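You operate a simulated robot arm through the tools that you are given. There is no shell and no other tool.

You are at the controls of a simulated robot arm. One attempt, no reset.

TASK
Swap the video plugs into the dock ports of their own colour.
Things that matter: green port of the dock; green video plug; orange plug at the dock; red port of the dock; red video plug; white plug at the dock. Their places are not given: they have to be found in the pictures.

It is judged by the outcome, as a careful person would: the job done as asked, and still so three seconds after it is handed in. It fails if anything else is knocked over, pushed out of place, dropped, spilled or broken.

THE ROBOT
A 7-joint arm with a two-finger parallel gripper, fixed in place. Base frame: the origin is on the floor under the middle of its stand, x ahead of it, y to its left, z up. Lengths are in mm, angles in degrees, forces in N, time in s.
It reaches about 1372 mm from its shoulder. Its first joint turns from -149.0 to 149.0 degrees. Payload 3.43 kg.
Tool frame: the origin (TCP) lies between the finger pads and is the grasp point; the fingertips stand 30 mm ahead of it; z points along the fingers, y is the line along which they close. Largest opening 94 mm; finger width 28, thickness 10; the body of the gripper, 50 by 96 mm, starts 55 mm behind the TCP.
Orientation is that of the tool frame in the base frame, as a unit quaternion [x, y, z, w]. With the fingers straight down and closing along the base's y, the tool's x points along the base's -x, its y along +y and its z along -z.

THE INTERFACE
- The arm moves only by the tool jog_arm. Its argument "rows" is a list of rows, each an object of numbers (a shift or turn left out is 0, a gripper value left out holds the last): "tx", "ty", "tz": the shift along the tool's x, y, z in mm; "rx", "ry", "rz": the turn, a rotation vector about the tool's x, y, z in rad; "grip": the opening, from 0 (shut) to 1 (fully open). In form: [{"tx": .., "ty": .., "tz": .., "rx": .., "ry": .., "rz": .., "grip": ..}, ...]. A call has 1 to 20 rows; each row shifts and turns the commanded pose from where the row before left it, along the tool's axes as they then stand. Each row takes 0.2 s and may step no farther than 50 mm and 8.6 degrees from the row before; otherwise, or with a gripper value out of range, the whole call is refused. Where a pose cannot be reached the arm comes as near as it can. A force on the tool above 90 N (or 10 N above the force at the start of the call, whichever is more), or a blocked arm, ends the call early, and 0.2 s more pass. Each finger travels about 45 mm/s and halts on what it meets, pressing with about 33 N; the grip force reading is that of the motor and also rises with nothing between the fingers. The clock runs only during rows and for 0.2 s after the last one: add rows that do not move to give the fingers time. It gives the time, the measured TCP pose, the force on the tool (base axes), the opening and the grip force at its end, in the units of the frame above (readings bear some noise), with the torque about the TCP (base axes, N m) and any sound that the robot's microphone picked up.
- Cameras (640 x 400 px; columns grow to the right, rows downward): "scene" is fixed at [218.5, 501.5, 1300.4]; the picture's right is [0.94, 0.35, 0.00], its down [0.26, -0.68, -0.68] and it looks along [-0.24, 0.64, -0.73] (base axes); focal length 323 px, centre (320, 200). "wrist" rides on the gripper at [76, 14, -103] in the tool frame; the picture's right is [-0.18, 0.98, 0.00], its down [-0.75, -0.14, -0.64] and it looks along [-0.63, -0.12, 0.77] (tool axes); focal length 243 px, centre (320, 200).
- camera(camera): a new picture of that camera. No time passes.
- pixel_to_xyz(camera, pixels): for up to 12 pixels [column, row] of the newest picture of that camera ("zoom" is the newest enlarged one), the place [x, y, z] in the base frame of the surface seen there, good to about 2 mm. No time passes.
- enlarge(camera, box): a new picture of the part [left, top, right, bottom] of that camera's present view, enlarged. No time passes.
- finish_job(): hands the job in; it is judged then, once.

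Open the gripper and draw the arm clear of the work before you hand the job in, unless the task says otherwise.

The tools are called after "Request:" as name(argument=value, ...) on one line, values as JSON. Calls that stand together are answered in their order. jog_arm: Moves the arm, as the interface text tells. Its arguments: {"type":"object","properties":{"rows":{"type":"array","items":{"type":"object","properties":{"tx":{"type":"number"},"ty":{"type":"number"},"tz":{"type":"number"},"rx":{"type":"number"},"ry":{"type":"number"},"rz":{"type":"number"},"grip":{"type":"number"}}}}},"required":["rows"]} The other tools are called the same way: camera (camera) takes a picture; pixel_to_xyz (camera, pixels) gives the place of the surface under pixels of a picture; enlarge (camera, box) takes an enlarged picture of a part of a camera's view; finish_job () hands the job in.

At the start:

```text
t: 0.0
position: [42.8, 747.6, 997.8]
orientation: [0.0, 1.0, 0.001, 0.0]
contact_force: [-0.1, 0.0, 0.0]
torque: [-0.03, 0.0, 0.0]
grip_width: 94.1
grip_force: 0.1
```

scene: 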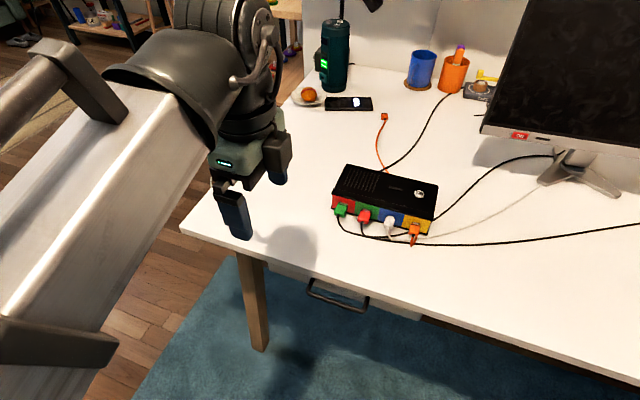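
wrist: 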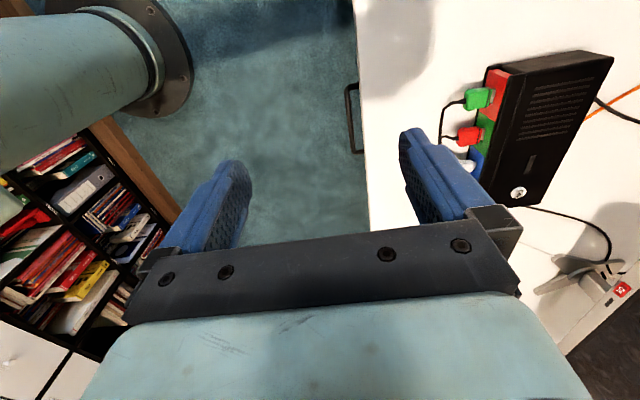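

The dock sits at about (385,200) in the scene picture with green plug at (340,209) and red plug at (363,215); I enlarge this part to see the ports and plugs in detail.

Request:
enlarge(camera="scene", box=[310, 150, 460, 250])

Request:
enlarge(camera="wrist", box=[420, 40, 640, 220])

```text
4.00 times, centred on (385, 200) of scene
```

zoom: 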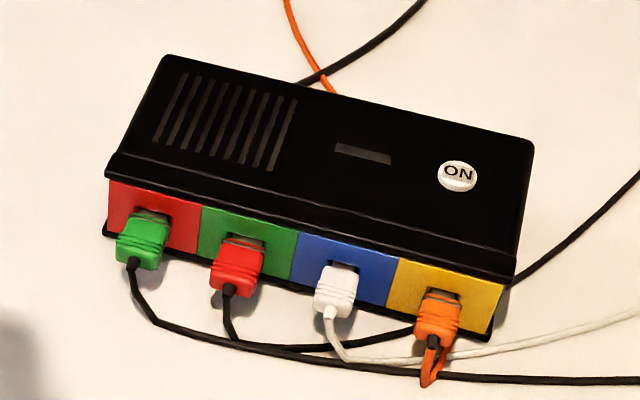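

```text
2.22 times, centred on (530, 130) of wrist
```

zoom: 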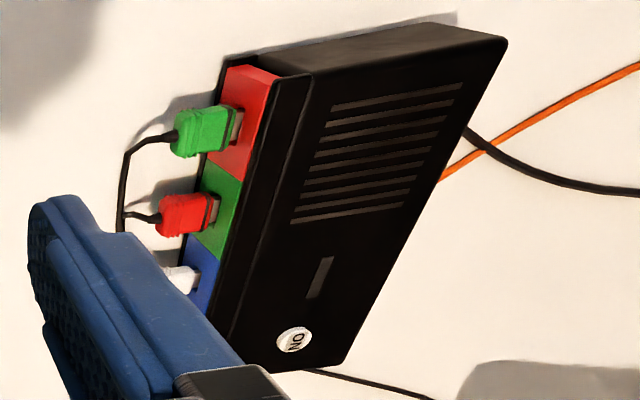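

The green plug sits in the red port (leftmost) and the red plug in the green port (second). I re-take a scene zoom tighter on these two so I can measure them.

Request:
enlarge(camera="scene", box=[325, 185, 400, 235])

```text
8.00 times, centred on (362, 210) of scene
```

zoom: 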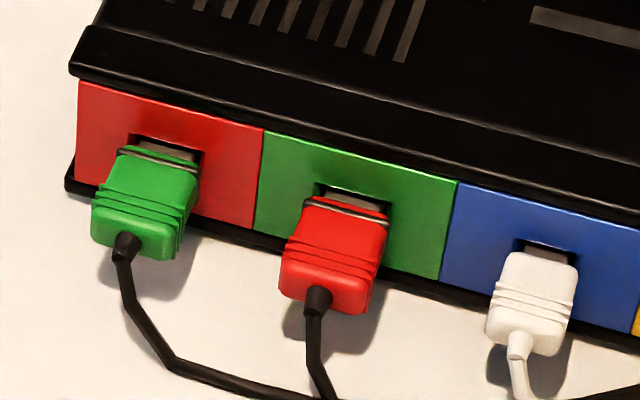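

The zoom shows the green plug body from about (150,150) to (150,250), and the red one from (345,205) to (325,300). I measure key points of plugs, port panels and table.

Request:
pixel_to_xyz(camera="zoom", pixels=[[155, 165], [145, 205], [122, 160], [195, 172], [95, 225], [175, 255], [345, 215], [335, 255], [310, 208], [388, 220], [282, 285], [365, 310]])

Request:
pixel_to_xyz(camera="zoom", pixels=[[85, 95], [80, 170], [260, 140], [250, 220], [450, 190], [435, 270], [40, 150], [240, 350], [75, 55], [400, 110], [530, 310], [165, 152]])

```text
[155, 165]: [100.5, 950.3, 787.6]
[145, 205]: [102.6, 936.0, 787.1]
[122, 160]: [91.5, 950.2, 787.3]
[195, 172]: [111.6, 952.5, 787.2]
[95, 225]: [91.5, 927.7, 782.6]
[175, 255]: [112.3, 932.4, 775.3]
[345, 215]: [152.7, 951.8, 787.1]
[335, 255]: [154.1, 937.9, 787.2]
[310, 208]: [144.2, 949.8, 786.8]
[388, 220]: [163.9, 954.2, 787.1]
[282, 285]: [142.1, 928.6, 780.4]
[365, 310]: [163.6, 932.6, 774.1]
```

```text
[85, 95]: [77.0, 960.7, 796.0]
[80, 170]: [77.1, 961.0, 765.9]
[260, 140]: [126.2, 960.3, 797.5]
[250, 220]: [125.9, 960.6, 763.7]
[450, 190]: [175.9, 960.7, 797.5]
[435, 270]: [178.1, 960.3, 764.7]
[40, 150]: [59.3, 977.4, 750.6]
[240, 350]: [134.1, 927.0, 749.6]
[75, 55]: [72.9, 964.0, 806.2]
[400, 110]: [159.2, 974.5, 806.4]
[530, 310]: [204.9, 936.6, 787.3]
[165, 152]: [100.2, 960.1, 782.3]
```

The dock face is a plane at y≈960.5 with ports facing −y; plugs are about 21 mm wide with tops at z≈787 and table at z≈750. I look at more points: lip edge, white and orange plugs for seat depth, and the table's front edge.

Request:
enlarge(camera="scene", box=[370, 195, 445, 245])

Request:
pixel_to_xyz(camera="scene", pixels=[[334, 193], [350, 198], [430, 220], [338, 190], [300, 200], [300, 250], [330, 240], [360, 270], [437, 185], [348, 165], [338, 222], [350, 234]])

```text
8.00 times, centred on (408, 220) of scene
```

zoom: 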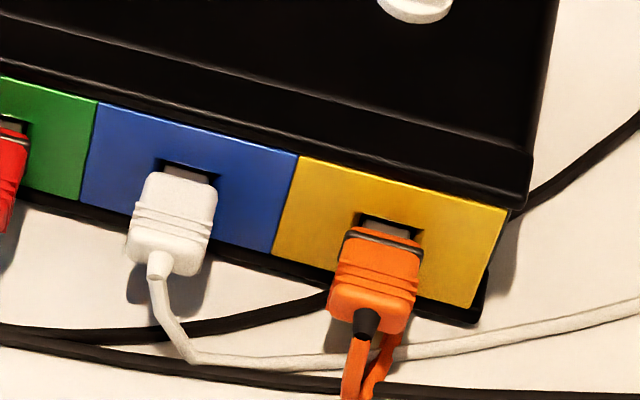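

```text
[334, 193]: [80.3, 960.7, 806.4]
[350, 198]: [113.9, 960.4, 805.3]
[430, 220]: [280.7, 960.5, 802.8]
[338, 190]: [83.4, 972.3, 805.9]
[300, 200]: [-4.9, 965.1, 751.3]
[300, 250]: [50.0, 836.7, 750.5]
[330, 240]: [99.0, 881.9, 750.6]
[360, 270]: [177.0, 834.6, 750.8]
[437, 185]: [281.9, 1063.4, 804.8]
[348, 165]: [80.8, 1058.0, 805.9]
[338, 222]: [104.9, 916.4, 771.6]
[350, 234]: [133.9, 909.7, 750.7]
```

I compare seat depths of the white and orange plugs, and the lid lip, in this zoom.

Request:
pixel_to_xyz(camera="zoom", pixels=[[150, 175], [180, 180], [212, 190], [135, 250], [200, 270], [345, 232], [380, 240], [418, 250], [180, 166], [385, 220], [520, 190], [515, 205]])

Request:
enlarge(camera="scene", box=[330, 195, 375, 225])

```text
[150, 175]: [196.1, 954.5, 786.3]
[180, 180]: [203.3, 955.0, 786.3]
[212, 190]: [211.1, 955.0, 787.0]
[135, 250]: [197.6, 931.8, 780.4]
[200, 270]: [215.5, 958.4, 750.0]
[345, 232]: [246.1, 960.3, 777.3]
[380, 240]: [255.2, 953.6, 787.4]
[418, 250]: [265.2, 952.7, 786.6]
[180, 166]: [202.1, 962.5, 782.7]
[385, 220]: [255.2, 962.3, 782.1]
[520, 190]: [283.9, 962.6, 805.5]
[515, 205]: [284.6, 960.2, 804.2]
```

```text
13.33 times, centred on (352, 210) of scene
```

zoom: 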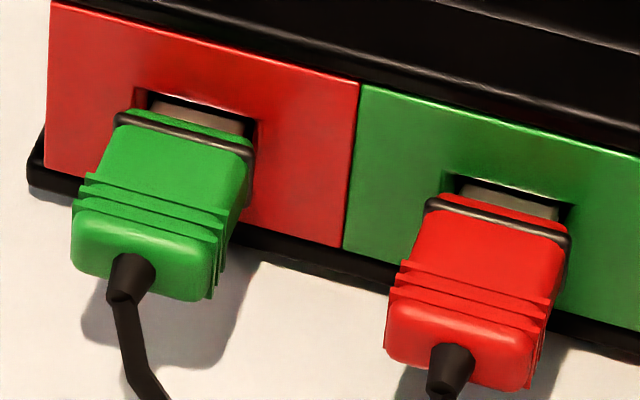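

All four plugs sit alike, with the body front about 6 mm from the panel. I measure green and red plug edges more closely in this 13x zoom for exact centres.

Request:
pixel_to_xyz(camera="zoom", pixels=[[118, 125], [125, 112], [190, 118], [245, 145], [85, 200], [150, 230], [215, 240], [430, 208], [500, 205], [560, 245], [400, 285], [530, 330]])

Request:
pixel_to_xyz(camera="zoom", pixels=[[150, 95], [258, 122], [457, 178], [572, 210], [200, 112], [515, 200], [75, 250], [200, 295], [395, 350], [525, 385], [130, 290], [60, 20]])

```text
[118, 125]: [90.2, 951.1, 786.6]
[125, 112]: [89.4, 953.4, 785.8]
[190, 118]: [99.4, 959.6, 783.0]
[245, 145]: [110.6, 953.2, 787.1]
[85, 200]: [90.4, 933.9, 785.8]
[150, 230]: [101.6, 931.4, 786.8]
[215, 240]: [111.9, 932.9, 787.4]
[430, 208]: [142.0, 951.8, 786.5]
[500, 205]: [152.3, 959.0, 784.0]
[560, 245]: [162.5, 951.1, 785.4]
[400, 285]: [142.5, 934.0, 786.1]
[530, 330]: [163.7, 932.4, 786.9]
```

```text
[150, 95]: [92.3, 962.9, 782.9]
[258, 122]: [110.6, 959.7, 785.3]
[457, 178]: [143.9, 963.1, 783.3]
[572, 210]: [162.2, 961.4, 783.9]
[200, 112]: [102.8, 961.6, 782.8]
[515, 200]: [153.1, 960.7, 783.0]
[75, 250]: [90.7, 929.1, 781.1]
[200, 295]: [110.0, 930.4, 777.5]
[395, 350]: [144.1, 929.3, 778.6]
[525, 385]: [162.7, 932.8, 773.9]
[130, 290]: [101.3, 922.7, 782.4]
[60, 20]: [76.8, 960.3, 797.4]
```

Plug bodies: green centre x≈101, red x≈152.5, both y 929–954, z 773–787. I now turn the hand −90° about the tool z so the fingers close along base x and the wrist camera looks at the port face, with a partial opening.

Request:
jog_arm(rows=[{"rz": -0.1428, "grip": 0.5}, {"rz": -0.1428}, {"rz": -0.1428}, {"rz": -0.1428}, {"rz": -0.1428}, {"rz": -0.1428}, {"rz": -0.1428}, {"rz": -0.1428}, {"rz": -0.1428}, {"rz": -0.1428}, {"rz": -0.1428}, {}])

```text
t: 2.6
position: [42.0, 747.9, 996.5]
orientation: [0.708, -0.707, 0.001, -0.002]
contact_force: [-0.1, 0.4, 1.1]
torque: [-0.04, -0.01, 0.0]
grip_width: 47.0
grip_force: 0.0
```

The hand is turned with tool x along −y. I move to a hover above the green plug, TCP about (101, 941, 880).

Request:
jog_arm(rows=[{"tx": -32, "ty": -9.8, "tz": 19.4}, {"tx": -32, "ty": -9.8, "tz": 19.4}, {"tx": -32, "ty": -9.8, "tz": 19.4}, {"tx": -32, "ty": -9.8, "tz": 19.4}, {"tx": -32, "ty": -9.8, "tz": 19.4}, {"tx": -33, "ty": -10, "tz": 19.4}, {}])

Request:
camera(camera="wrist")

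Request:
camera(camera="scene")

```text
t: 4.2
position: [103.7, 941.7, 883.5]
orientation: [-0.707, 0.707, 0.001, 0.001]
contact_force: [-0.2, 0.3, -0.1]
torque: [0.04, -0.01, 0.01]
grip_width: 47.0
grip_force: 0.1
```

```text
taken
```

wrist: 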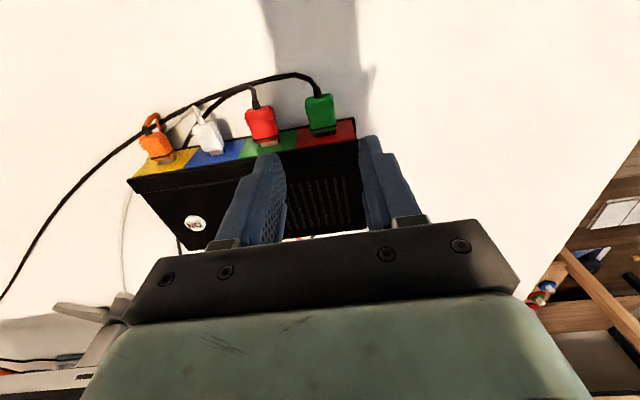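

```text
taken
```

scene: 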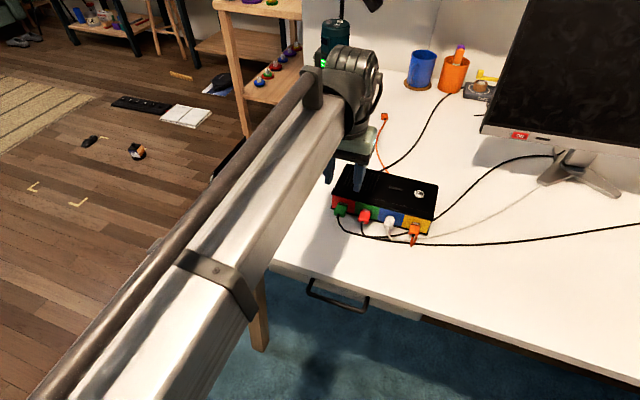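

Hover reached at (103.7, 941.7, 883.5); the wrist picture (upside-down) shows the green plug at (320,112). I enlarge the wrist view to measure the plug sides independently.

Request:
enlarge(camera="wrist", box=[220, 60, 380, 160])

```text
4.00 times, centred on (300, 110) of wrist
```

zoom: 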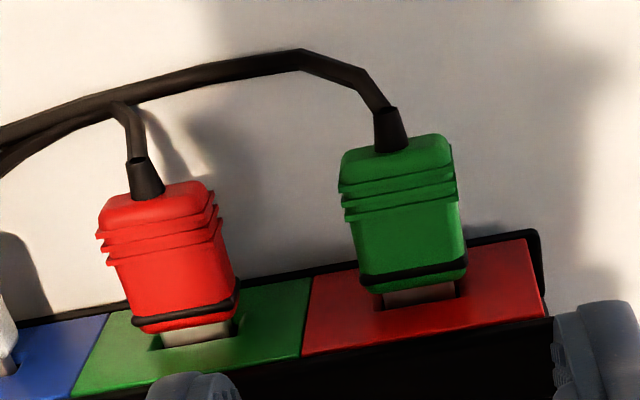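

Request:
pixel_to_xyz(camera="zoom", pixels=[[352, 240], [462, 225], [358, 275], [466, 265], [345, 190], [456, 180], [120, 275], [230, 250], [385, 300], [455, 285], [160, 340], [230, 325]])

Request:
pixel_to_xyz(camera="zoom", pixels=[[305, 355], [312, 280], [528, 245], [545, 310], [76, 395], [410, 260], [415, 290], [180, 300], [400, 150], [145, 190], [300, 60], [120, 105]])

```text
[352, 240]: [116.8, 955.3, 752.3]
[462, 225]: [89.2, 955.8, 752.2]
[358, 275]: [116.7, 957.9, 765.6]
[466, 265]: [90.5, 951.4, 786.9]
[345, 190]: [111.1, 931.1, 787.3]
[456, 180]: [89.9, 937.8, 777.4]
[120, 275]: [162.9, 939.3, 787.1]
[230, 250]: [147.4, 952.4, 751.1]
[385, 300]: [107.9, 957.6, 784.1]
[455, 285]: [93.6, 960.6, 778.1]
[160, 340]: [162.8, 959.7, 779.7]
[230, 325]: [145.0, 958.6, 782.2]
```

```text
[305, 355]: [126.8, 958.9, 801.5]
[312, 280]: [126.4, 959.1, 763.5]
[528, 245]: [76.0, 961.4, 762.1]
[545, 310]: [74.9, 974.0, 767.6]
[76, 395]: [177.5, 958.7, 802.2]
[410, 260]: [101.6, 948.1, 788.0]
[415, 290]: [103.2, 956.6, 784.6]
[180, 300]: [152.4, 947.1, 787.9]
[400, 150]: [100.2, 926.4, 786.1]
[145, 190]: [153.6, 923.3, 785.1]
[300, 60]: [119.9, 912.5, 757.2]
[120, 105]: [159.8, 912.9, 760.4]
```

Green body is centred at x≈101 (sides 90.5–111.5). I descend to about z 835 while correcting x and y, then check the pose before the final approach.

Request:
jog_arm(rows=[{"tx": 1.1, "ty": 1.3, "tz": 16}, {"tx": 1.1, "ty": 1.3, "tz": 16}, {"tz": 16}, {}, {}])

Request:
enlarge(camera="wrist", box=[220, 60, 420, 185])

```text
t: 5.4
position: [101.1, 939.0, 835.3]
orientation: [-0.707, 0.707, 0.0, 0.002]
contact_force: [-0.4, -0.7, -0.5]
torque: [0.0, -0.03, 0.02]
grip_width: 46.9
grip_force: 0.0
```

```text
3.20 times, centred on (320, 122) of wrist
```

zoom: 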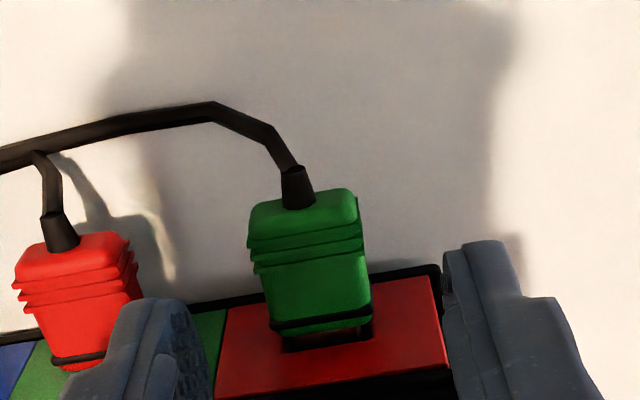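

Pose is (101.1, 939.0, 835.3), green plug centred between fingers. I check finger outer edge positions versus the red plug before going down.

Request:
pixel_to_xyz(camera="zoom", pixels=[[110, 320], [135, 305], [175, 310], [190, 360], [455, 260], [490, 250], [520, 300], [450, 300], [105, 340], [300, 270], [365, 265], [265, 290]])

```text
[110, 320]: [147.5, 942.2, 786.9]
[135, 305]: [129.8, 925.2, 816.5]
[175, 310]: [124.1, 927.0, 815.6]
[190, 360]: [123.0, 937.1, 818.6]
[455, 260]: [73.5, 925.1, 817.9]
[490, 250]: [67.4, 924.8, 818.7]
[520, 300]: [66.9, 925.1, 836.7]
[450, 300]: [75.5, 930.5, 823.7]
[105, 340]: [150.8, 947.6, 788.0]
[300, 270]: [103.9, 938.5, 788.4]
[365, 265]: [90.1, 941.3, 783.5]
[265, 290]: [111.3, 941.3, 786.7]
```

Fingers' inner faces are at x≈124 and ≈77, clear of the red plug at 142. I descend 36 mm to z≈799 and close on the green plug.

Request:
jog_arm(rows=[{"tz": 12}, {"tz": 12}, {"tz": 12}, {}, {"grip": 0.3}, {"grip": 0.15}, {"grip": 0.1}, {"grip": 0.1}, {}])

Request:
camera(camera="wrist")

Request:
enlarge(camera="scene", box=[310, 170, 400, 230])

```text
t: 7.4
position: [99.0, 941.1, 797.9]
orientation: [-0.707, 0.708, 0.001, 0.002]
contact_force: [11.6, 2.5, 0.2]
torque: [0.08, -0.25, -0.3]
grip_width: 21.3
grip_force: 32.7
```

```text
taken
```

wrist: 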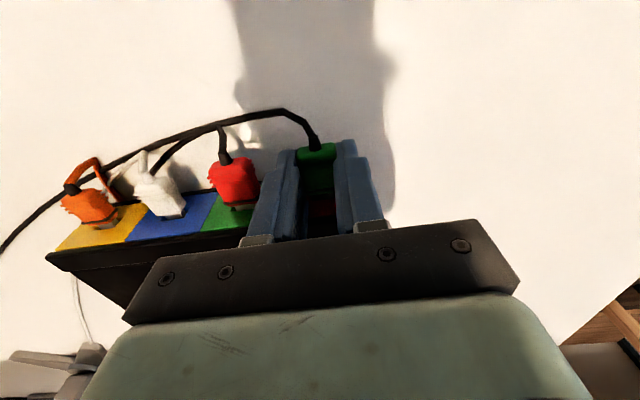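

```text
6.67 times, centred on (355, 200) of scene
```

zoom: 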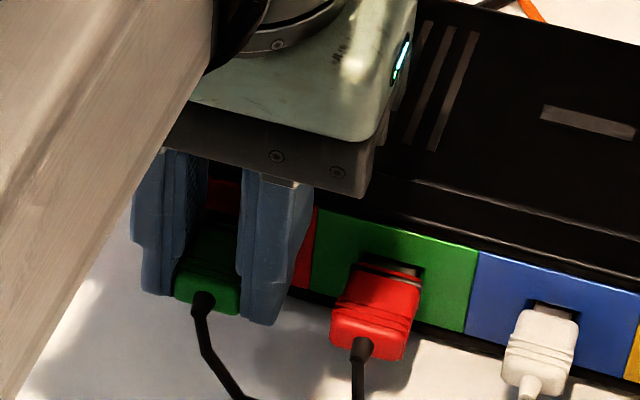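

The green plug is held (21.3 mm between fingers) with an 11.6 N sideways force in +x. I nudge x by +1 mm to relieve the side load before pulling.

Request:
jog_arm(rows=[{"ty": -0.5}, {"ty": -0.5}, {}])

```text
t: 8.2
position: [100.3, 940.3, 799.1]
orientation: [-0.707, 0.707, 0.001, 0.002]
contact_force: [6.8, 7.4, 4.5]
torque: [0.12, -0.12, -0.28]
grip_width: 21.6
grip_force: 32.9
```

Side force dropped from 11.6 to 6.8 N per 1 mm. I nudge another 1.3 mm and read again.

Request:
jog_arm(rows=[{"ty": -0.7}, {"ty": -0.6}, {}, {}])

```text
t: 9.2
position: [100.3, 938.7, 797.6]
orientation: [-0.707, 0.707, 0.001, 0.001]
contact_force: [-2.8, -2.1, 3.0]
torque: [0.02, 0.02, 0.07]
grip_width: 21.1
grip_force: 33.1
```

Side load is now about zero. I pull straight out along −y in small steps, 24 mm in total.

Request:
jog_arm(rows=[{"tx": 3}, {"tx": 3}, {"tx": 3}, {"tx": 3}, {"tx": 4}, {"tx": 4}, {"tx": 4}, {}])

Request:
camera(camera="wrist")

Request:
enlarge(camera="scene", box=[310, 170, 400, 230])

```text
t: 11.0
position: [102.0, 914.2, 797.7]
orientation: [0.707, -0.707, 0.0, -0.001]
contact_force: [-0.2, -0.4, 0.3]
torque: [0.0, -0.01, 0.0]
grip_width: 21.6
grip_force: 32.8
```

```text
taken
```

wrist: 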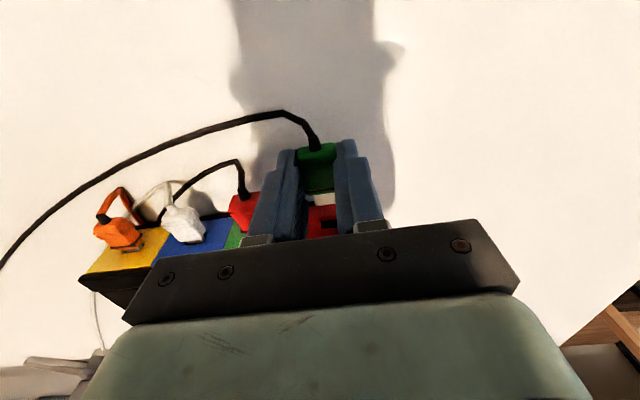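

```text
6.67 times, centred on (355, 200) of scene
```

zoom: 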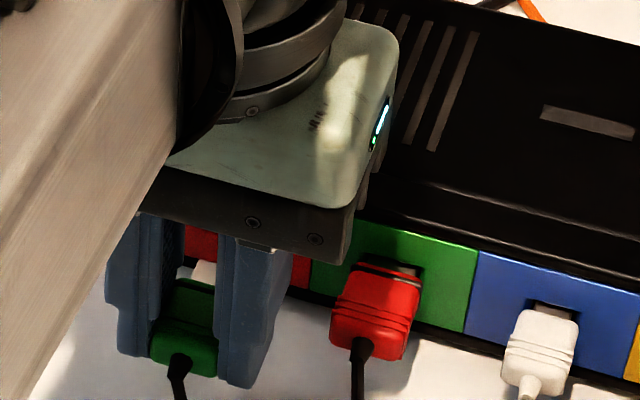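

The plug came free with its metal tip visible and no force reading, and the dock has not shifted. I carry it left to about (45, 900) in small steps, watching for cable pull.

Request:
jog_arm(rows=[{"tx": 7}, {"tx": 7, "ty": 5}, {"ty": 10}, {"ty": 10}, {"ty": 10}, {"ty": 10}, {"ty": 10}, {}, {}])

Request:
camera(camera="scene")

Request:
camera(camera="wrist")

```text
t: 13.0
position: [45.9, 901.1, 797.3]
orientation: [-0.707, 0.707, 0.0, 0.001]
contact_force: [0.1, -0.4, -0.6]
torque: [-0.06, -0.02, 0.04]
grip_width: 21.6
grip_force: 33.0
```

```text
taken
```

scene: 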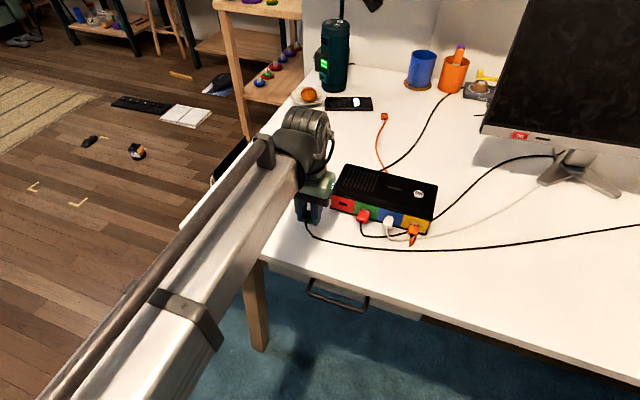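

```text
taken
```

wrist: 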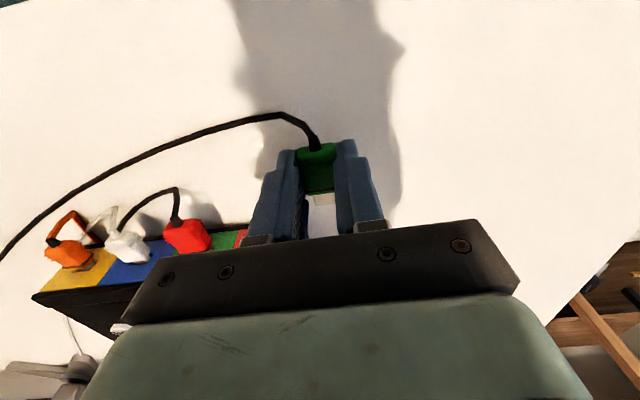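

The plug hangs freely at (45.9, 901.1), cable slack, no load. I lower it 15 mm towards the table (tips to about 752.5).

Request:
jog_arm(rows=[{"tz": 5}, {"tz": 5}, {"tz": 4}, {"tz": 2}, {}, {}])

Request:
enlarge(camera="scene", box=[280, 180, 370, 240])

Request:
enlarge(camera="wrist", box=[240, 90, 400, 190])

```text
t: 14.4
position: [45.9, 902.4, 781.1]
orientation: [-0.707, 0.707, 0.0, 0.001]
contact_force: [0.3, -0.5, 0.4]
torque: [0.02, -0.01, 0.01]
grip_width: 21.4
grip_force: 33.2
```

```text
6.67 times, centred on (325, 210) of scene
```

zoom: 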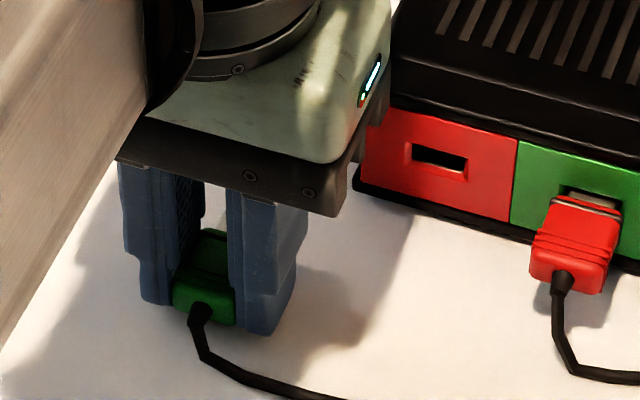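

```text
4.00 times, centred on (320, 140) of wrist
```

zoom: 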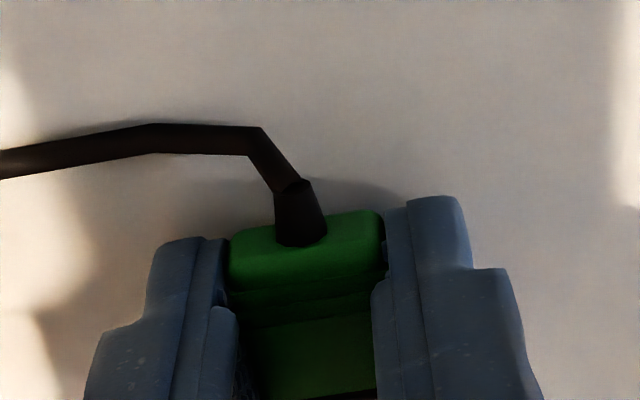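

The plug is just over the table. I check its height and measure the now empty red port in a zoom before letting go.

Request:
pixel_to_xyz(camera="zoom", pixels=[[310, 265], [305, 220], [260, 255], [360, 250], [300, 370], [310, 110], [225, 140]])

Request:
enlarge(camera="scene", box=[327, 192, 372, 222])

```text
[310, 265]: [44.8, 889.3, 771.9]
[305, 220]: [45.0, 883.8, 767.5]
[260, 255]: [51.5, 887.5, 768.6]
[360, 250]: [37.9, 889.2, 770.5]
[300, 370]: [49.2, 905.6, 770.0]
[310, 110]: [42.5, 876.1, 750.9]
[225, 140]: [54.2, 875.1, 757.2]
```

```text
13.33 times, centred on (350, 207) of scene
```

zoom: 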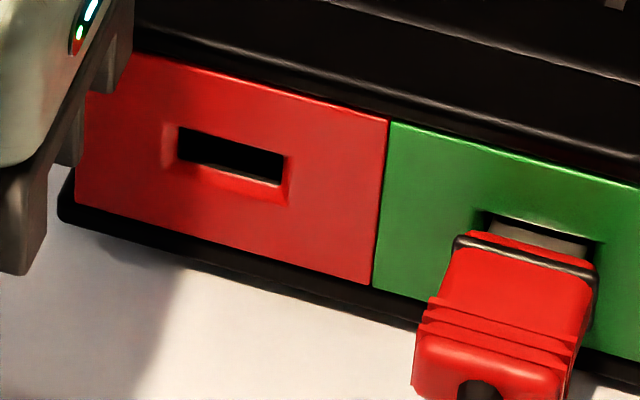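

Request:
pixel_to_xyz(camera="zoom", pixels=[[165, 127], [160, 165], [294, 157], [288, 202], [180, 128], [178, 155], [284, 157], [280, 184], [230, 185], [230, 140], [380, 200], [100, 120]])

```text
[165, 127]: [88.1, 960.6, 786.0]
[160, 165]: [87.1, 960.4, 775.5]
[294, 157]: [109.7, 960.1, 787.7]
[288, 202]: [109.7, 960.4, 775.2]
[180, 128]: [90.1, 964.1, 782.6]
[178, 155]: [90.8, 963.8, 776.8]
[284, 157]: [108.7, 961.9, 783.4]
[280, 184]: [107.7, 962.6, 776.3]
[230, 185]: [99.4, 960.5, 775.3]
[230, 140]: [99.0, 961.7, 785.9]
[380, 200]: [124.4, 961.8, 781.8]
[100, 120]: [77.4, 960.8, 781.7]
```

The plug top reads about z 770, so its bottom hangs ~5 mm over the table; the fingertips are nearly on the table. I lower a further 0.7 mm, then open slowly and let it settle.

Request:
jog_arm(rows=[{"tz": 0.7}, {}, {"grip": 0.3}, {"grip": 0.4}, {"grip": 0.5}, {}, {}, {}])

Request:
enlarge(camera="scene", box=[280, 180, 370, 240])

Request:
enlarge(camera="wrist", box=[240, 90, 400, 190])

```text
t: 16.2
position: [46.6, 902.3, 781.4]
orientation: [-0.707, 0.707, -0.001, 0.002]
contact_force: [0.6, 0.1, -0.1]
torque: [0.02, 0.03, 0.0]
grip_width: 47.0
grip_force: 0.0
```

```text
6.67 times, centred on (325, 210) of scene
```

zoom: 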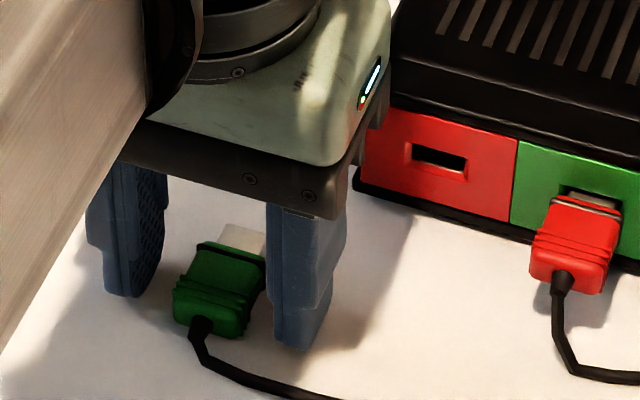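

```text
4.00 times, centred on (320, 140) of wrist
```

zoom: 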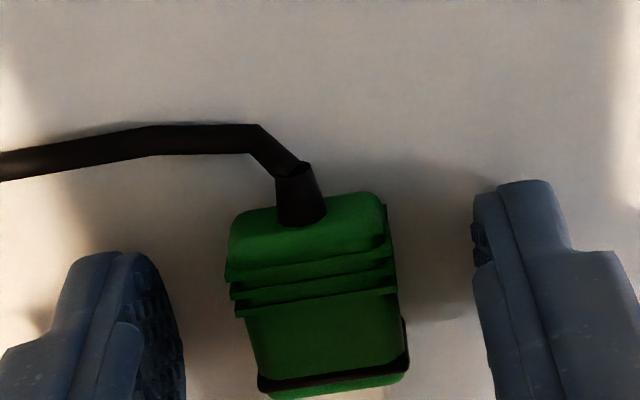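

The green plug rests flat on the table, released. I rise 60 mm straight up and then go above the red plug at x≈152.5, y≈938.5.

Request:
jog_arm(rows=[{"tz": -15}, {"tz": -20}, {"tz": -25}, {"tx": -9.5, "ty": -26.5}, {"tx": -9.5, "ty": -26.5}, {"tx": -9.5, "ty": -26.5}, {"tx": -9.5, "ty": -26.5}, {}, {}])

Request:
camera(camera="scene")

Request:
enlarge(camera="wrist", box=[220, 60, 420, 185])

```text
t: 18.2
position: [153.5, 940.1, 841.4]
orientation: [0.707, -0.707, 0.0, -0.001]
contact_force: [0.8, 0.2, -0.3]
torque: [-0.02, -0.01, 0.03]
grip_width: 47.2
grip_force: 0.0
```

```text
taken
```

scene: 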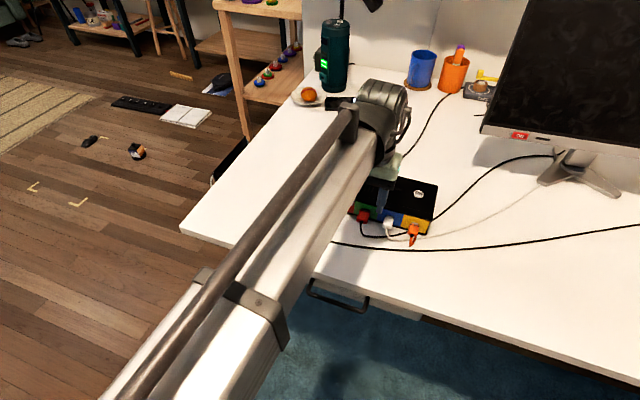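

```text
3.20 times, centred on (320, 122) of wrist
```

zoom: 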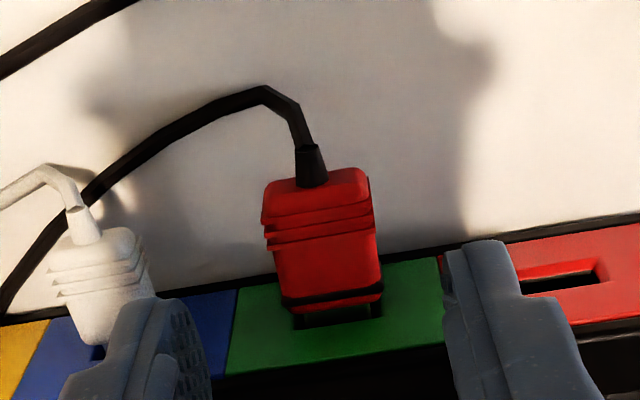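

I'm above the red plug; I measure its sides and the inner finger faces in this view for the centring.

Request:
pixel_to_xyz(camera="zoom", pixels=[[275, 270], [378, 260], [283, 300], [381, 295], [325, 260], [180, 320], [195, 360], [452, 265], [455, 300], [300, 322], [372, 312], [330, 300]])

```text
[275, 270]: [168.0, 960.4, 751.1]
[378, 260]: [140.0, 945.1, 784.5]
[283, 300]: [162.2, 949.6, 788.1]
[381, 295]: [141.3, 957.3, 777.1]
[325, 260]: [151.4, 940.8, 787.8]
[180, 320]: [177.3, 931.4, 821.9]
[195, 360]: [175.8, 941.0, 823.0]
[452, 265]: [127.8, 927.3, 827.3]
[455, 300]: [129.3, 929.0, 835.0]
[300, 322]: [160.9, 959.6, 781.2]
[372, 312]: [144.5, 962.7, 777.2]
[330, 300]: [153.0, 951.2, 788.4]
```

Red plug centre ≈152.3 and finger centre ≈152.3, well matched. I descend 43.3 mm to the same grip height as before and close.

Request:
jog_arm(rows=[{"tz": 12}, {"tz": 12}, {"tz": 12}, {"tz": 7.3}, {}, {"grip": 0.3}, {"grip": 0.15}, {"grip": 0.1}, {}, {}])

Request:
enlarge(camera="scene", box=[320, 180, 410, 240])

Request:
camera(camera="wrist")

```text
t: 20.4
position: [152.4, 939.4, 798.4]
orientation: [-0.707, 0.707, 0.0, 0.002]
contact_force: [-3.6, -0.3, -0.1]
torque: [0.03, 0.08, -0.22]
grip_width: 21.4
grip_force: 33.2
```

```text
6.67 times, centred on (365, 210) of scene
```

zoom: 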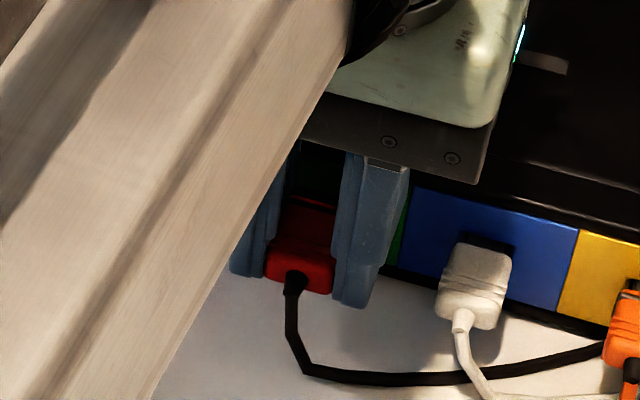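

```text
taken
```

wrist: 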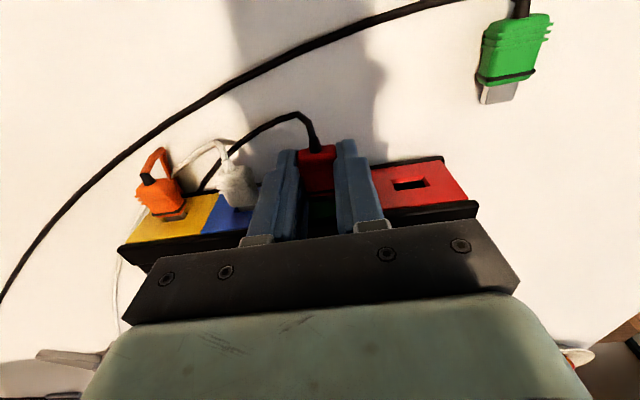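

Red plug is held (21.4 mm), side force −3.6 N, which puts the green port at x≈151.9 in commanded terms, 50.9 mm from the red port. I relieve 0.5 mm and pull straight out 34 mm.

Request:
jog_arm(rows=[{"ty": 0.5}, {"tx": 3}, {"tx": 3}, {"tx": 3}, {"tx": 3}, {"tx": 4}, {"tx": 6}, {"tx": 6}, {"tx": 6}, {}, {}])

Request:
camera(camera="wrist")

Request:
enlarge(camera="scene", box=[320, 180, 410, 240])

```text
t: 22.8
position: [151.9, 906.5, 798.2]
orientation: [0.707, -0.707, 0.001, -0.001]
contact_force: [1.1, -0.1, 0.0]
torque: [0.02, 0.02, 0.05]
grip_width: 21.2
grip_force: 33.6
```

```text
taken
```

wrist: 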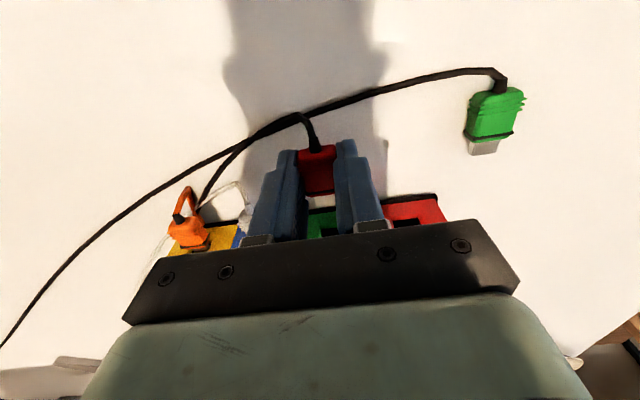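

```text
6.67 times, centred on (365, 210) of scene
```

zoom: 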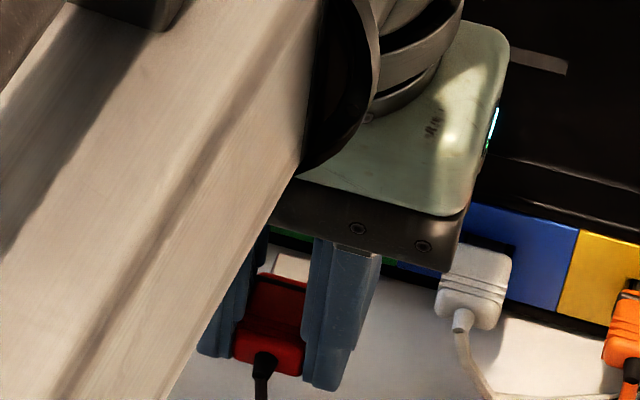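

Red plug is out, no load. I check where it sits in the fingers (possible slip) before moving over to the red port.

Request:
enlarge(camera="wrist", box=[250, 110, 410, 210])

```text
4.00 times, centred on (330, 160) of wrist
```

zoom: 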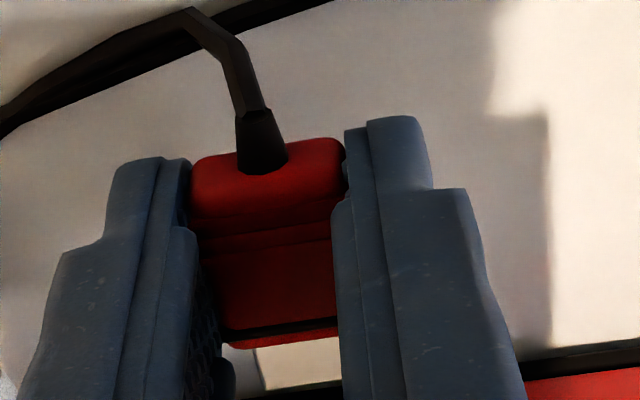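

Request:
pixel_to_xyz(camera="zoom", pixels=[[265, 190], [265, 220], [270, 280], [280, 325], [285, 342], [290, 375], [200, 215], [330, 200], [335, 380], [258, 380], [380, 120], [150, 160]])

```text
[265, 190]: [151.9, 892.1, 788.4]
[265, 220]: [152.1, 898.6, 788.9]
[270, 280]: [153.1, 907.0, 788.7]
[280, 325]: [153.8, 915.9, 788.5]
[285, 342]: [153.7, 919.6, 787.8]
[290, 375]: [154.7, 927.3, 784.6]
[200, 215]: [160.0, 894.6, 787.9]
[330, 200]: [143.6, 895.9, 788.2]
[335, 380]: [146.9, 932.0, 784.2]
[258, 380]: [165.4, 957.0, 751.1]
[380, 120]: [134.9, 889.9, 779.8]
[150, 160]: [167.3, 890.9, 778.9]
```

No slip: the body front is ~15.4 mm ahead of TCP as when seated. I move left 50.9 mm in line with the red port and look at the alignment.

Request:
jog_arm(rows=[{"ty": 10}, {"ty": 10}, {"ty": 10}, {"ty": 10}, {"ty": 10.9}, {}, {}, {}])

Request:
enlarge(camera="wrist", box=[250, 110, 410, 210])

Request:
enlarge(camera="scene", box=[310, 170, 400, 230])

```text
t: 24.6
position: [101.1, 905.0, 797.7]
orientation: [-0.707, 0.707, 0.0, 0.002]
contact_force: [0.6, 0.0, 0.1]
torque: [0.0, -0.01, -0.02]
grip_width: 21.4
grip_force: 32.9
```

```text
4.00 times, centred on (330, 160) of wrist
```

zoom: 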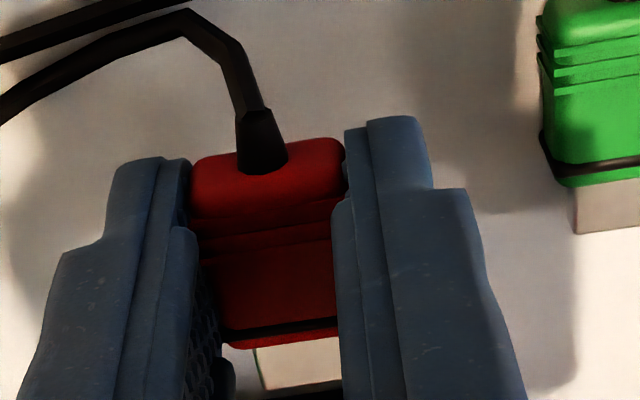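

```text
6.67 times, centred on (355, 200) of scene
```

zoom: 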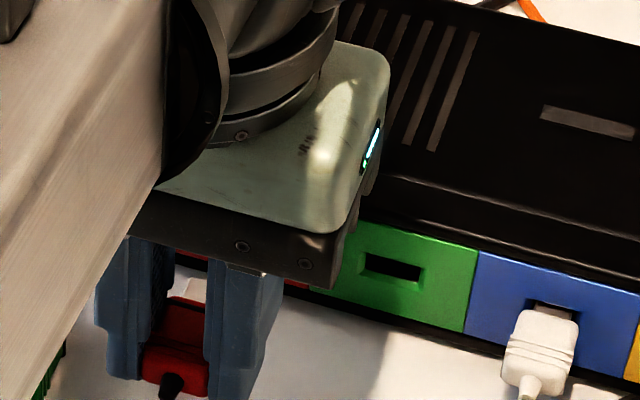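

Aligned at x≈101.1, z≈797.7. I advance 16 mm towards the red port, then continue in slow steps with a force check.

Request:
jog_arm(rows=[{"tx": -4}, {"tx": -4}, {"tx": -4}, {"tx": -4}, {}, {}])

Request:
camera(camera="wrist")

Request:
enlarge(camera="wrist", box=[270, 130, 390, 240])

```text
t: 26.0
position: [100.7, 922.3, 797.1]
orientation: [-0.707, 0.707, 0.0, 0.002]
contact_force: [-0.2, 0.9, -0.6]
torque: [-0.02, -0.02, 0.03]
grip_width: 21.5
grip_force: 33.5
```

```text
taken
```

wrist: 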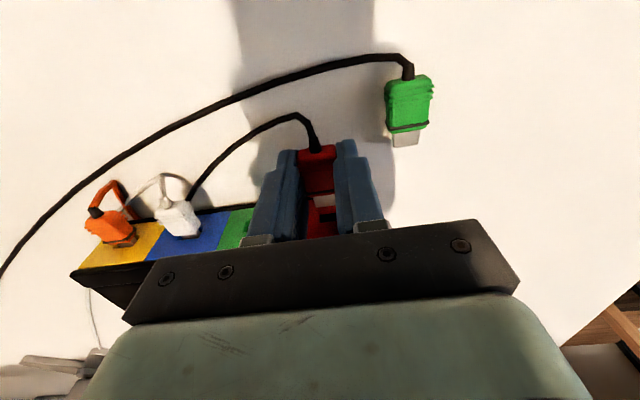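

```text
3.64 times, centred on (330, 185) of wrist
```

zoom: 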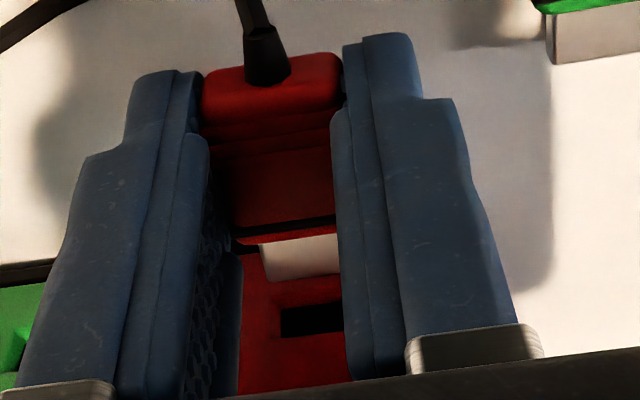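

The metal tip points at the port hole. I measure metal tip and hole edges in this zoom to confirm x and z alignment.

Request:
pixel_to_xyz(camera="zoom", pixels=[[264, 255], [268, 275], [300, 250], [300, 272], [335, 268], [275, 310], [284, 310], [300, 300], [300, 345], [315, 310], [260, 350], [300, 335]])

```text
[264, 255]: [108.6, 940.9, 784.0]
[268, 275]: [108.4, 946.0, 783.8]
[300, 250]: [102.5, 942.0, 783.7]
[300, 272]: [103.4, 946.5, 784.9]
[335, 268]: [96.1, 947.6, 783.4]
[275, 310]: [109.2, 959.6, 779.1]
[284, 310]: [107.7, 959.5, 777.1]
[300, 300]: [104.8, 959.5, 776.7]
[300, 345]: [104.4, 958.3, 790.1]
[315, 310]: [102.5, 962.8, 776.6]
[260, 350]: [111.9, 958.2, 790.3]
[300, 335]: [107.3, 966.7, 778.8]
```

Metal side 108.5 against hole side ~108, top 783.8 matching the seated value — aligned. I advance 10 mm in 2 mm steps and read the force.

Request:
jog_arm(rows=[{"tx": -2}, {"tx": -2}, {"tx": -2}, {"tx": -2}, {"tx": -2}, {}])

```text
t: 27.4
position: [101.5, 931.7, 798.4]
orientation: [-0.707, 0.708, -0.001, 0.001]
contact_force: [-0.9, 0.1, 0.7]
torque: [-0.01, 0.0, 0.02]
grip_width: 21.5
grip_force: 33.0
```

No resistance yet, tip at the mouth. I go on 8 mm in 1.5–2 mm steps to the seated depth (y≈938.4).

Request:
jog_arm(rows=[{"tx": -2}, {"tx": -2}, {"tx": -2}, {"tx": -2}, {}])

Request:
enlarge(camera="wrist", box=[270, 130, 390, 240])

```text
t: 28.6
position: [100.7, 938.5, 798.8]
orientation: [0.707, -0.707, -0.001, -0.001]
contact_force: [-3.9, -0.4, -0.1]
torque: [-0.05, 0.06, 0.07]
grip_width: 21.7
grip_force: 32.7
```

```text
3.64 times, centred on (330, 185) of wrist
```

zoom: 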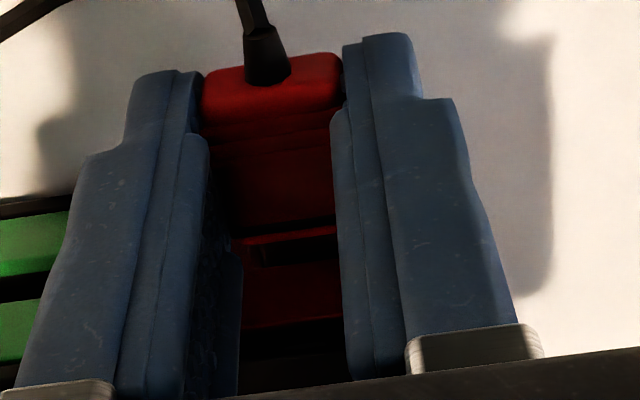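

It went in without axial force, at the commanded seated depth. I measure the body front against the panel and take a scene zoom to compare with the other plugs.

Request:
pixel_to_xyz(camera="zoom", pixels=[[285, 215], [285, 232], [290, 238], [290, 248], [290, 262], [290, 290], [270, 90], [270, 130]])

Request:
enlarge(camera="scene", box=[320, 180, 395, 230])

```text
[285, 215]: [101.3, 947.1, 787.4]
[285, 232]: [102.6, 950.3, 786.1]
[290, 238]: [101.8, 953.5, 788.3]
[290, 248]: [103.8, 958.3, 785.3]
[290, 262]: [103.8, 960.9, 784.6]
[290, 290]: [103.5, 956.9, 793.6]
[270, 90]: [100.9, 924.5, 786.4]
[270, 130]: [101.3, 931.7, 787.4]
```

```text
8.00 times, centred on (358, 205) of scene
```

zoom: 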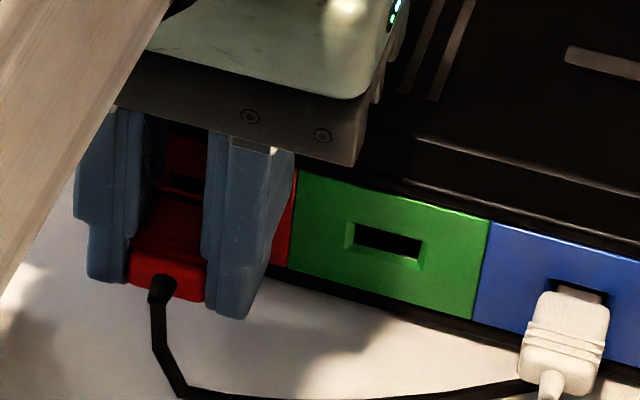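

Body front at y≈954, the same as originally. I push in 1.5 mm more to feel whether it is against its stop.

Request:
jog_arm(rows=[{"tx": -0.8}, {"tx": -0.7}, {}, {}])

```text
t: 29.6
position: [101.0, 940.4, 797.8]
orientation: [0.707, -0.707, -0.001, -0.001]
contact_force: [-5.4, -7.5, -3.7]
torque: [-0.24, 0.07, -0.13]
grip_width: 21.4
grip_force: 33.3
```

The force rose to about 7.5 N along y, so it has met resistance. I push 1 mm more to distinguish a hard stop from friction.

Request:
jog_arm(rows=[{"tx": -0.5}, {"tx": -0.5}, {}, {}])

Request:
enlarge(camera="wrist", box=[270, 130, 390, 240])

```text
t: 30.6
position: [101.8, 941.8, 798.1]
orientation: [-0.707, 0.707, -0.001, 0.001]
contact_force: [-0.3, -7.3, -1.5]
torque: [-0.15, 0.03, -0.21]
grip_width: 21.4
grip_force: 33.6
```

```text
3.64 times, centred on (330, 185) of wrist
```

zoom: 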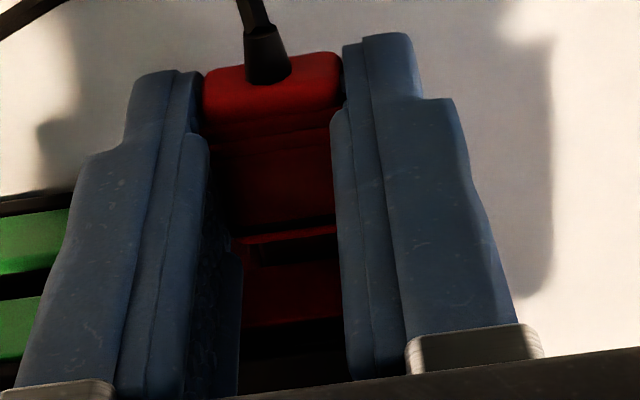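

Force stays ~7 N while TCP crept ~1 mm, so something moved: plug in port, plug in grip, or the dock. I take the same scene zoom as at the start to compare the dock's position.

Request:
enlarge(camera="scene", box=[310, 150, 460, 250])

```text
4.00 times, centred on (385, 200) of scene
```

zoom: 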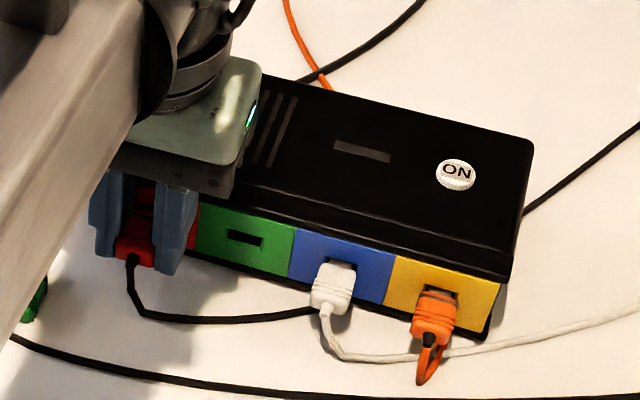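

The dock features shifted only ~1–2 zoom pixels (about 1 mm), so the plug is at its stop and the last push slid the dock slightly; I must not push harder. I back off the preload by 1.5 mm and release.

Request:
jog_arm(rows=[{"tx": 0.8}, {"tx": 0.6}, {}, {}])

Request:
pixel_to_xyz(camera="zoom", pixels=[[250, 215], [270, 265], [350, 250], [450, 275], [285, 230], [392, 262], [480, 300], [457, 175]])

```text
t: 31.6
position: [100.8, 938.5, 796.6]
orientation: [-0.707, 0.707, 0.0, 0.001]
contact_force: [-2.8, 1.3, 0.3]
torque: [0.06, 0.07, 0.13]
grip_width: 21.1
grip_force: 32.9
```

```text
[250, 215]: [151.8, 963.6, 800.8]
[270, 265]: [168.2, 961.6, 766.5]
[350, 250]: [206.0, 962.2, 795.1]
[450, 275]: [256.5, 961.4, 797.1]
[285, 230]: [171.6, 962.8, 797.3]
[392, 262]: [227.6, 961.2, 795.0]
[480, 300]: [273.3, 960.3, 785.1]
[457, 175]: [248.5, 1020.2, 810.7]
```

Axial force is relieved (1.3 N). I open the fingers and rise straight up clear of the red plug, then inspect.

Request:
jog_arm(rows=[{"grip": 0.3}, {"grip": 0.4}, {"grip": 0.5}, {}, {"tz": -10}, {"tz": -20}, {"tz": -30}, {}])

Request:
camera(camera="wrist")

Request:
enlarge(camera="wrist", box=[220, 60, 420, 185])

```text
t: 33.4
position: [100.9, 939.1, 856.0]
orientation: [-0.707, 0.707, -0.001, 0.002]
contact_force: [0.2, -0.6, -0.3]
torque: [-0.01, -0.03, 0.03]
grip_width: 47.0
grip_force: 0.1
```

```text
taken
```

wrist: 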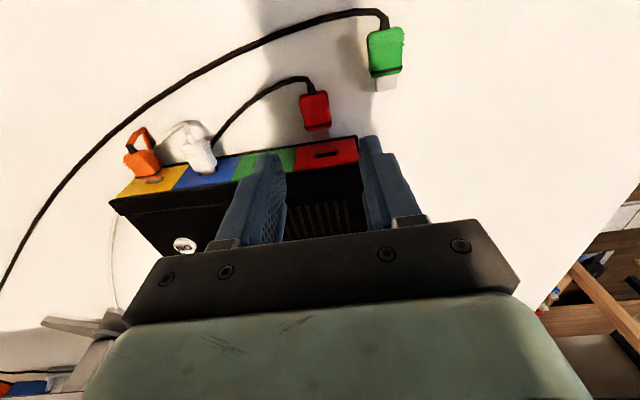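

```text
3.20 times, centred on (320, 122) of wrist
```

zoom: 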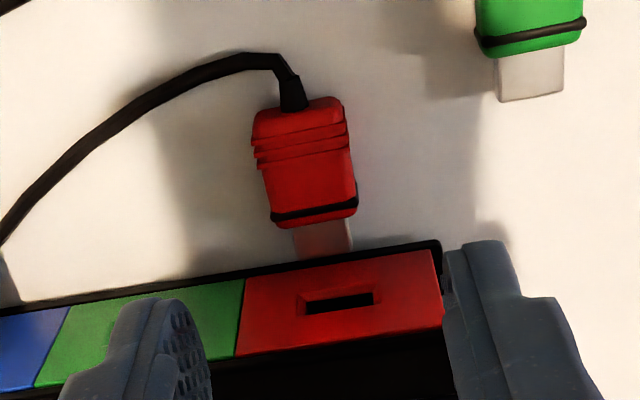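

The red plug did not stay in: it now lies in front of the red port, and the port hole at (340,300) in the zoom is empty. I measure where it lies and the port's present position.

Request:
pixel_to_xyz(camera="zoom", pixels=[[310, 190], [310, 130], [320, 225], [320, 245], [295, 240], [345, 235], [260, 190], [352, 190], [308, 303], [373, 297], [340, 310], [340, 270]])

Request:
enlarge(camera="scene", box=[320, 180, 395, 230])

```text
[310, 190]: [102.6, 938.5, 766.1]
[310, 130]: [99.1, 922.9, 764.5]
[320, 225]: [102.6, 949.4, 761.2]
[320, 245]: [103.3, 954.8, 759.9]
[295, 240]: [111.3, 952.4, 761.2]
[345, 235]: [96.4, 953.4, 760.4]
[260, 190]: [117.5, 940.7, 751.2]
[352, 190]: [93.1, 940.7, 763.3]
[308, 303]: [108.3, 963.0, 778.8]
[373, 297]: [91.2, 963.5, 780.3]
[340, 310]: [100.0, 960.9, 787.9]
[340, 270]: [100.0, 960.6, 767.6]
```

```text
8.00 times, centred on (358, 205) of scene
```

zoom: 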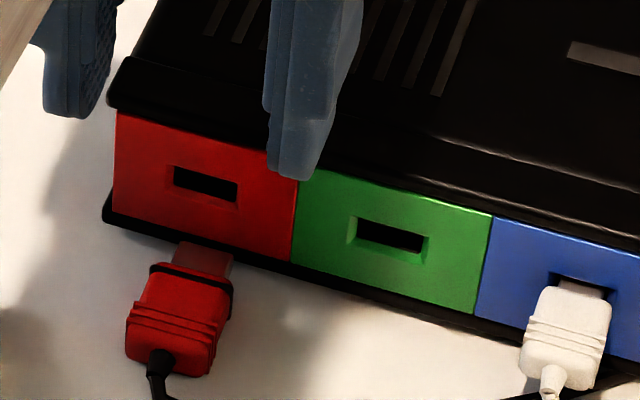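

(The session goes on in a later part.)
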